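You operate a simulated robot arm through the tools that you are given. There is no shell and no other tool. Be economical: measure what you need, move in short steps, check, and stop when the job is done.

The job below is to be done with a simulated robot arm. You get a single attempt, and the scene is never put back.

Task
Fetch the blue gasket from the top of the parts bench and set it on the grey layer sheet.

Only the result counts: the job must be done as asked and must still hold three seconds after the hand-in. Knocking over, shifting, dropping, spilling or breaking anything else fails it. Flat cloth is picked up by pressing the open fingertips on it (5 to 10 N) and closing them slowly along it; thin cloth reads only 2 to 8 mm in the jaws.

Robot
A 7-joint arm with a two-finger parallel gripper, fixed in place. Base frame: the origin is at the foot of the arm, x ahead of it, y to its left, z up; the work surface is at about z = 0. Lengths are in m, angles in degrees, forces in N, time in s.
With the tool pointing down near the work surface it reaches from about 0.22 to 0.58 m from the base axis. Its first joint turns from -66.0 to 66.0 degrees. Payload 2.5 kg.
The tool frame sits at the grasp point between the pads (the TCP): z along the fingers, y along the line on which they close. The tips reach 0.023 m beyond it. The gripper opens to 0.094 m. The fingers are 0.038 m wide and 0.01 m thick; the gripper's body (0.054 by 0.096 m) begins 0.039 m behind the TCP.
Orientation is told as [roll, pitch, yaw] about the base's x, y, z axes, in that order, counted from this pose: with the fingers straight down and closing along the base's y, the tool's x points along the base's -x, its y along +y and its z along -z.

Tools
- The arm moves only by the tool apply_moves. Its arguments are lists of equal length, an entry for each row: "slide": the shift along the tool's x, y, z in m, a list of three; "delta_rot": the turn, a rotation vector about the tool's x, y, z in degrees, a list of three; "claw": the opening in per cent of the stroke, from 0 (shut) to 100 (fully open). In form: {"slide": [[x, y, z], ...], "delta_rot": [[ax, ay, az], ...], "claw": [claw, ...]}. A call has 1 to 10 rows; each row is the pose to reach, as a shift and turn from the pose commanded when the call began, along the tool's axes at that moment. A row lasts 0.2 s, in which the tool goes at most 0.05 m and 8.6 degrees; a call with a longer step from one row to the next is refused whole, and so is a gripper value outside its range. A pose out of reach is approached as far as the arm can. The call stops where the force on the tool passes 40 N (or 10 N more than at its start, if that is more) or the arm is blocked; 0.2 s more then pass. The fingers move at their own pace (about 0.108 m/s each) and stop on an object; they squeeze with about 24 N. The grip force told is the motor's: it shows also when the fingers shut on nothing. Time passes only in rows, and 0.2 s behind the last, so rows that repeat a pose let the fingers close. The reply holds the time, the measured pose of the TCP, the force on the tool along the base axes, the opening and the grip force, in the units named above and with some noise.
- Cameras (640 x 400 px; columns grow to the right, rows downward): "scene" is fixed at [0.0914, -0.3919, 0.5499]; the picture's right is [0.97, -0.23, 0.00], its down [-0.11, -0.49, -0.86] and it looks along [0.20, 0.84, -0.51] (base axes); focal length 323 px, centre (320, 200). "wrist" rides on the gripper at [-0.039, 0, -0.044] in the tool frame; the picture's right is [0.00, -1.00, 0.00], its down [0.97, 0.00, -0.24] and it looks along [0.24, 0.00, 0.97] (tool axes); focal length 218 px, centre (320, 200). There is no depth. A picture from a camera that has moved, and an enlarged one, comes with that camera's place and axes in the base frame and with its lens.
- snapshot(camera): a new picture of that camera. The clock stands still meanwhile.
- inspect(camera, box): a new picture of the part [left, top, right, bottom] of that camera's present view, enlarged. The clock stands still meanwhile.
- job_done(): hands the job in; it is judged then, once.

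Work in short steps. Places have to be worked out from the pictures, the camera data and where the tool is seen: move nearer, look again, correct. Check each grasp and each placing, and mend what went wrong. You have 90 turns and 38 pictures in all, those below and enlarged ones among them. Open the gripper and draw the arm clear of the work before you hand the job in, unless the task says otherwise; then end with one line.

The tools are called after "Call:" as a command line: name --argument value ..., lists and objects as JSON in quotes. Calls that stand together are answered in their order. apply_moves: Moves the arm, as the interface text tells. Its arguments: {"type":"object","properties":{"slide":{"type":"array","items":{"type":"array","items":{"type":"number"}}},"delta_rot":{"type":"array","items":{"type":"array","items":{"type":"number"}}},"claw":{"type":"array","items":{"type":"number"}}},"required":["slide","delta_rot","claw"]} The other tools are called the same way: snapshot (camera) takes a picture; inspect (camera, box) takes an enlarged picture of a part of a camera's view; job_done () hands the job in.

At the start:

```text
clock: 0.0
tcp_pos: [0.3291, 0.2611, 0.2532]
tcp_rot: [0.0, 0.0, 0.0]
force: [-0.5, 0.4, 0.4]
finger_gap: 0.0941
grasp_force: 0.2
```

scene: 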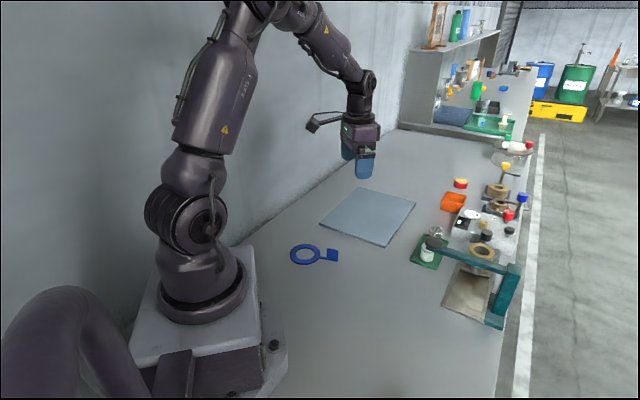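
wrist: 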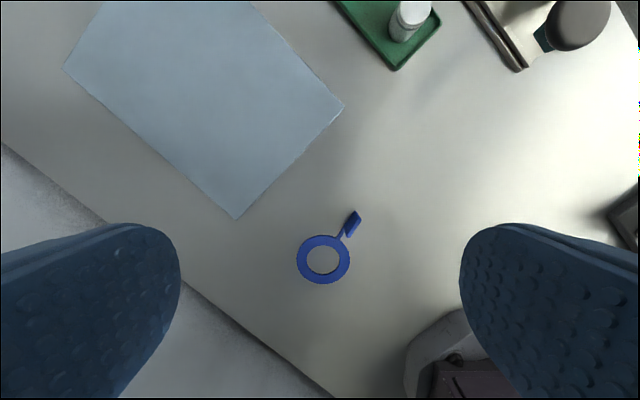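

The ring lies near [0.20, 0.256] and its tab seems raised near [0.267, 0.216, 0.02]. I'll enlarge both views to learn its shape.

Call:
inspect --camera "scene" --box '[270, 220, 366, 280]'

Call:
inspect --camera "wrist" --box '[272, 190, 400, 290]'

```text
6.67 times, centred on (318, 250) of scene
camera zoom: at [0.0914, -0.3919, 0.5499], right [0.97, -0.23, 0.0], down [-0.11, -0.49, -0.86], along [0.2, 0.84, -0.51], focal length 2156 px, centre (333, -133)
```

zoom: 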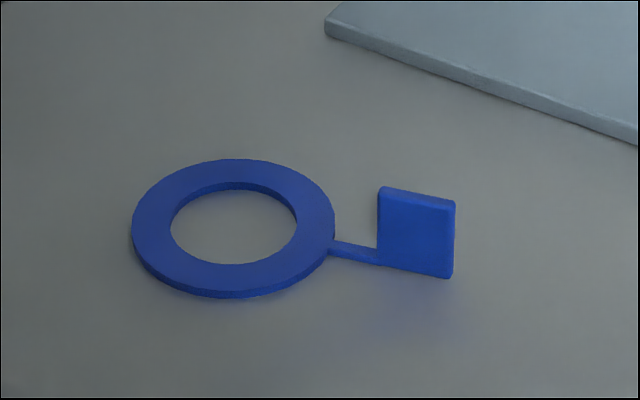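

```text
4.00 times, centred on (336, 240) of wrist
camera zoom: at [0.3662, 0.2623, 0.2983], right [0.0, -1.0, 0.0], down [-0.97, 0.0, 0.24], along [-0.24, 0.0, -0.97], focal length 873 px, centre (256, 40)
```

zoom: 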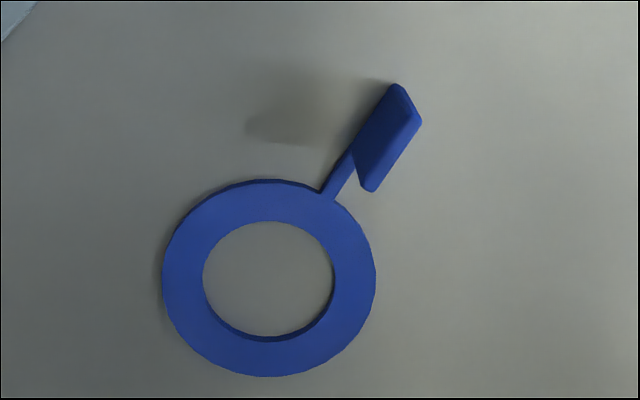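

The tab is an upright plate about 0.029 wide and 0.035 tall, centred at about [0.264, 0.219], running at -31° in plan. I'll move above it with yaw -31°, so the fingers close across its thickness.

Call:
apply_moves --slide '[[0.016, -0.01, 0.025], [0.032, -0.02, 0.05], [0.049, -0.031, 0.077], [0.065, -0.042, 0.103], [0.065, -0.042, 0.123]]' --delta_rot '[[0, 0, 7.75], [0, 0, 15.5], [0, 0, 23.25], [0, 0, 31], [0, 0, 31]]' --claw '[100, 100, 100, 70, 60]'

Call:
snapshot --camera "wrist"

```text
clock: 1.2
tcp_pos: [0.2636, 0.2163, 0.1312]
tcp_rot: [0.0, 0.0, -31.1]
force: [-0.6, -1.0, 0.5]
finger_gap: 0.0566
grasp_force: 0.0
```

```text
33 pictures are left
camera wrist: at [0.2963, 0.1975, 0.176], right [-0.52, -0.86, 0.0], down [-0.83, 0.5, 0.24], along [-0.21, 0.12, -0.97], focal length 218 px, centre (320, 200)
```

wrist: 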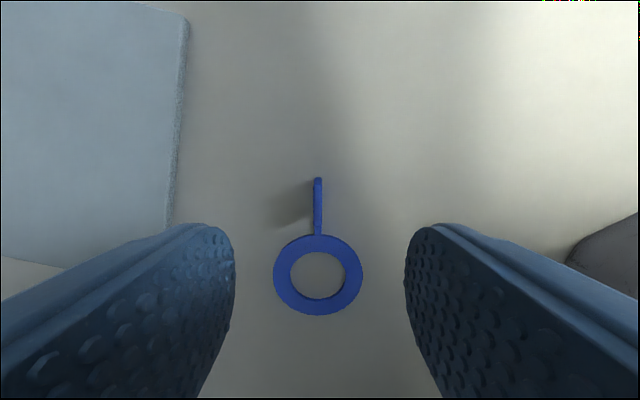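

The tab is well aligned, about 1 mm to tool +y and 4 mm to tool -x. I'll go down over it to TCP z of about 0.03.

Call:
apply_moves --slide '[[-0.002, 0.001, 0.03], [-0.004, 0.001, 0.06], [-0.004, 0.001, 0.08], [-0.004, 0.001, 0.093], [-0.004, 0.001, 0.101]]' --delta_rot '[[0, 0, 0], [0, 0, 0], [0, 0, 0], [0, 0, 0], [0, 0, 0]]' --claw '[50, 50, 50, 50, 50]'

Call:
snapshot --camera "wrist"

```text
clock: 2.4
tcp_pos: [0.2677, 0.22, 0.0302]
tcp_rot: [0.0, 0.0, -31.0]
force: [0.3, 0.1, 0.5]
finger_gap: 0.0469
grasp_force: 0.1
```

```text
32 pictures are left
camera wrist: at [0.2998, 0.1995, 0.0739], right [-0.51, -0.86, 0.0], down [-0.83, 0.5, 0.24], along [-0.21, 0.12, -0.97], focal length 218 px, centre (320, 200)
```

wrist: 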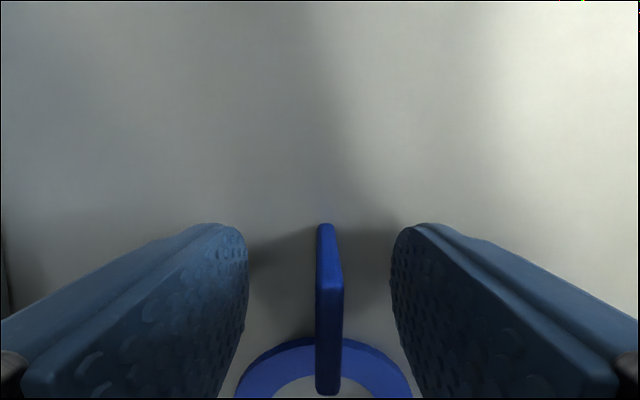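

The tab sits between the fingers, about 1.5 mm to tool -y. I'll centre on it and close.

Call:
apply_moves --slide '[[0, -0.0015, 0], [0, -0.0015, 0], [0, -0.0015, 0], [0, -0.0015, 0], [0, -0.0015, 0]]' --delta_rot '[[0, 0, 0], [0, 0, 0], [0, 0, 0], [0, 0, 0], [0, 0, 0]]' --claw '[30, 15, 0, 0, 0]'

```text
clock: 3.6
tcp_pos: [0.2661, 0.2167, 0.028]
tcp_rot: [0.0, 0.1, -31.0]
force: [1.4, 0.1, -0.2]
finger_gap: 0.0048
grasp_force: 24.5
```

The jaws hold a 4.8 mm plate. I'll lift 6 cm straight up and look.

Call:
apply_moves --slide '[[0, 0, -0.01], [0, 0, -0.025], [0, 0, -0.04], [0, 0, -0.06]]' --delta_rot '[[0, 0, 0], [0, 0, 0], [0, 0, 0], [0, 0, 0]]' --claw '[0, 0, 0, 0]'

Call:
snapshot --camera "scene"

Call:
snapshot --camera "wrist"

```text
clock: 4.6
tcp_pos: [0.2669, 0.2159, 0.0884]
tcp_rot: [-0.1, -0.1, -31.0]
force: [0.2, 0.3, 0.7]
finger_gap: 0.005
grasp_force: 23.9
```

```text
31 pictures are left
```

scene: 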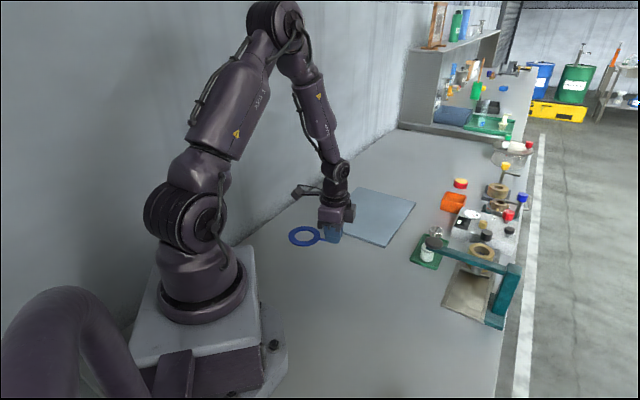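

```text
30 pictures are left
camera wrist: at [0.299, 0.1969, 0.133], right [-0.51, -0.86, 0.0], down [-0.83, 0.5, 0.24], along [-0.21, 0.12, -0.97], focal length 218 px, centre (320, 200)
```

wrist: 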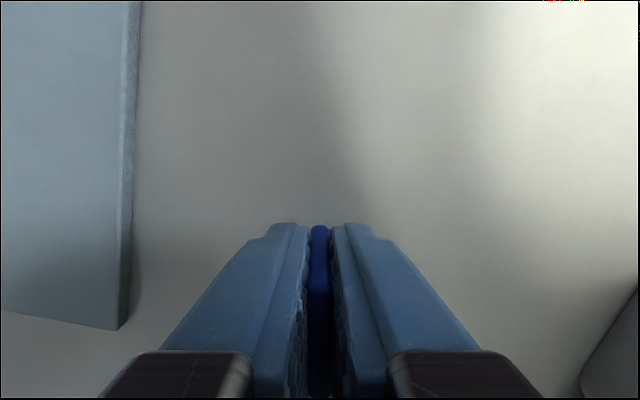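

The gasket hangs level in the grip. The sheet's corners come out at about [0.268,0.381], [0.417,0.233], [0.609,0.426] and [0.46,0.574]. I'll carry the TCP to [0.44, 0.337], which puts the ring at about [0.374, 0.377], all inside the sheet.

Call:
apply_moves --slide '[[-0.012, 0.027, 0], [-0.024, 0.055, 0], [-0.037, 0.083, 0], [-0.049, 0.11, 0], [-0.061, 0.138, 0], [-0.074, 0.165, 0], [-0.086, 0.193, 0], [-0.086, 0.193, 0]]' --delta_rot '[[0, 0, 0], [0, 0, 0], [0, 0, 0], [0, 0, 0], [0, 0, 0], [0, 0, 0], [0, 0, 0], [0, 0, 0]]' --claw '[0, 0, 0, 0, 0, 0, 0, 0]'

Call:
inspect --camera "scene" --box '[280, 130, 440, 260]'

```text
clock: 6.4
tcp_pos: [0.4374, 0.3362, 0.0893]
tcp_rot: [0.0, -0.1, -31.0]
force: [-0.7, 1.0, -0.3]
finger_gap: 0.0046
grasp_force: 23.8
```

```text
3.08 times, centred on (360, 195) of scene
camera zoom: at [0.0915, -0.3919, 0.5499], right [0.97, -0.23, 0.0], down [-0.11, -0.49, -0.86], along [0.2, 0.84, -0.51], focal length 995 px, centre (197, 215)
```

zoom: 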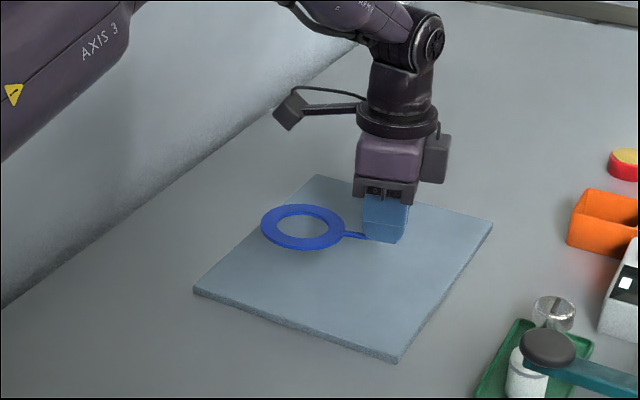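

It's over the sheet. Contact should come at about z 0.035, so I'll lower to 0.040 first and read the force.

Call:
apply_moves --slide '[[0, 0, 0.015], [0, 0, 0.03], [0, 0, 0.042], [0, 0, 0.049]]' --delta_rot '[[0, 0, 0], [0, 0, 0], [0, 0, 0], [0, 0, 0]]' --claw '[0, 0, 0, 0]'

Call:
inspect --camera "scene" --box '[310, 170, 430, 260]'

```text
clock: 7.4
tcp_pos: [0.4386, 0.3382, 0.0395]
tcp_rot: [0.0, 0.0, -30.9]
force: [-0.9, -0.2, -0.4]
finger_gap: 0.0049
grasp_force: 23.9
```

```text
4.44 times, centred on (370, 215) of scene
camera zoom: at [0.0914, -0.3919, 0.5499], right [0.97, -0.23, 0.0], down [-0.11, -0.49, -0.86], along [0.2, 0.84, -0.51], focal length 1437 px, centre (98, 133)
```

zoom: 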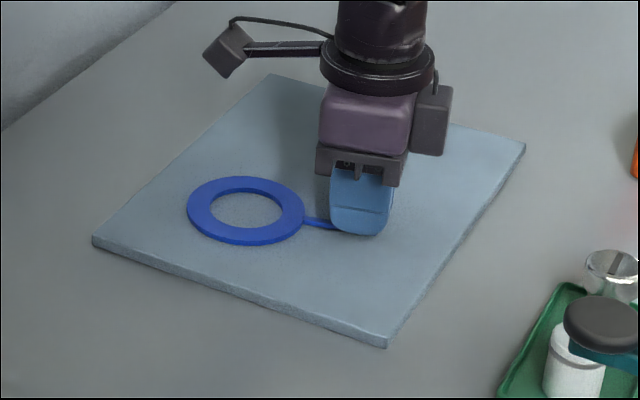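

No contact yet, and it's nearly down and well inside the sheet. I'll lower in small steps until a force shows.

Call:
apply_moves --slide '[[0, 0, 0.0015], [0, 0, 0.003], [0, 0, 0.003]]' --delta_rot '[[0, 0, 0], [0, 0, 0], [0, 0, 0]]' --claw '[0, 0, 0]'

```text
clock: 8.2
tcp_pos: [0.4389, 0.3385, 0.0375]
tcp_rot: [0.1, 0.0, -30.8]
force: [-6.2, -3.0, 16.0]
finger_gap: 0.0053
grasp_force: 23.9
```

It has touched (16 N). I'll ease back about 2 mm to unload, then open gently.

Call:
apply_moves --slide '[[0, 0, -0.001], [0, 0, -0.0018], [0, 0, -0.0018]]' --delta_rot '[[0, 0, 0], [0, 0, 0], [0, 0, 0]]' --claw '[0, 0, 0]'

```text
clock: 9.0
tcp_pos: [0.4387, 0.3373, 0.0395]
tcp_rot: [-0.1, 0.0, -31.0]
force: [0.1, 0.3, 0.4]
finger_gap: 0.0051
grasp_force: 23.7
```

Unloaded. I'll go 0.8 mm lower and open slowly.

Call:
apply_moves --slide '[[0, 0, 0.0008], [0, 0, 0.0008], [0, 0, 0.0008], [0, 0, 0.0008], [0, 0, 0.0008], [0, 0, 0.0008]]' --delta_rot '[[0, 0, 0], [0, 0, 0], [0, 0, 0], [0, 0, 0], [0, 0, 0], [0, 0, 0]]' --claw '[0, 10, 18, 26, 34, 40]'

Call:
snapshot --camera "wrist"

```text
clock: 10.4
tcp_pos: [0.4388, 0.3378, 0.0377]
tcp_rot: [0.0, 0.0, -31.1]
force: [-0.6, 0.0, -0.4]
finger_gap: 0.0377
grasp_force: 0.0
```

```text
27 pictures are left
camera wrist: at [0.4715, 0.3196, 0.0837], right [-0.51, -0.86, 0.0], down [-0.83, 0.5, 0.24], along [-0.21, 0.12, -0.97], focal length 218 px, centre (320, 200)
```

wrist: 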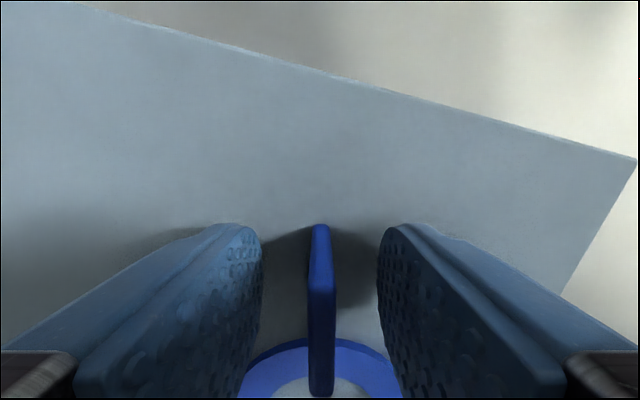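

The gasket is released and stands free between the fingers. I'll rise straight up and back off.

Call:
apply_moves --slide '[[0, 0, -0.015], [0, 0, -0.04], [0, 0, -0.07], [0, 0, -0.1], [0.02, -0.03, -0.13], [0.03, -0.06, -0.15], [0.03, -0.09, -0.15]]' --delta_rot '[[0, 0, 0], [0, 0, 0], [0, 0, 0], [0, 0, 0], [0, 0, 0], [0, 0, 0], [0, 0, 0]]' --claw '[42, 45, 50, 60, 80, 100, 100]'

Call:
snapshot --camera "scene"

Call:
snapshot --camera "wrist"

```text
clock: 12.0
tcp_pos: [0.3673, 0.2741, 0.1892]
tcp_rot: [-0.1, 0.0, -31.0]
force: [-0.2, -0.2, -0.7]
finger_gap: 0.0941
grasp_force: 0.0
```

```text
26 pictures are left
```

scene: 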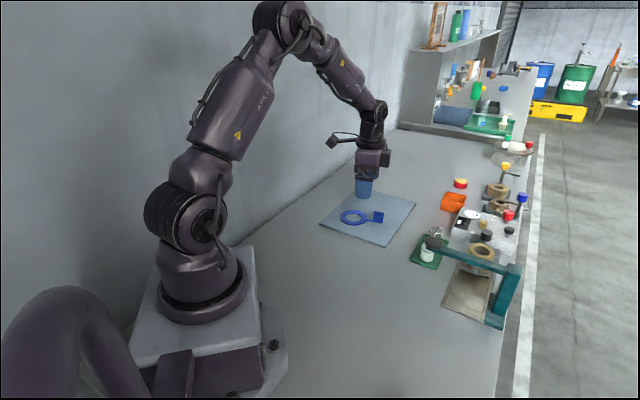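

```text
25 pictures are left
camera wrist: at [0.3993, 0.2555, 0.2342], right [-0.51, -0.86, 0.0], down [-0.83, 0.5, 0.24], along [-0.21, 0.12, -0.97], focal length 218 px, centre (320, 200)
```

wrist: 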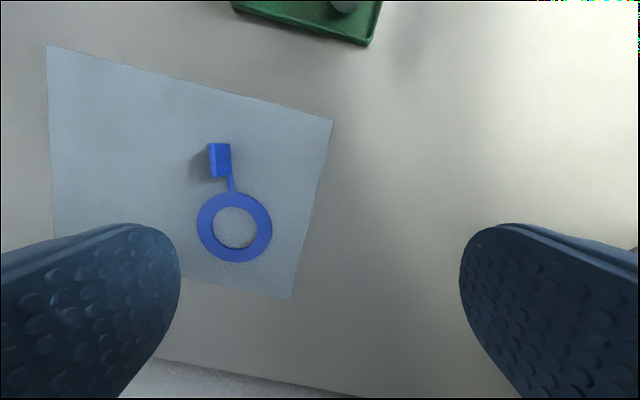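

The gasket lies flat and wholly on the sheet, the sheet hasn't moved, and the arm is clear. I'm handing in.

Call:
job_done

```text
The job is handed in.
```

The blue gasket is lying flat on the grey layer sheet, fully inside its edges; the gripper is open and the arm is clear.
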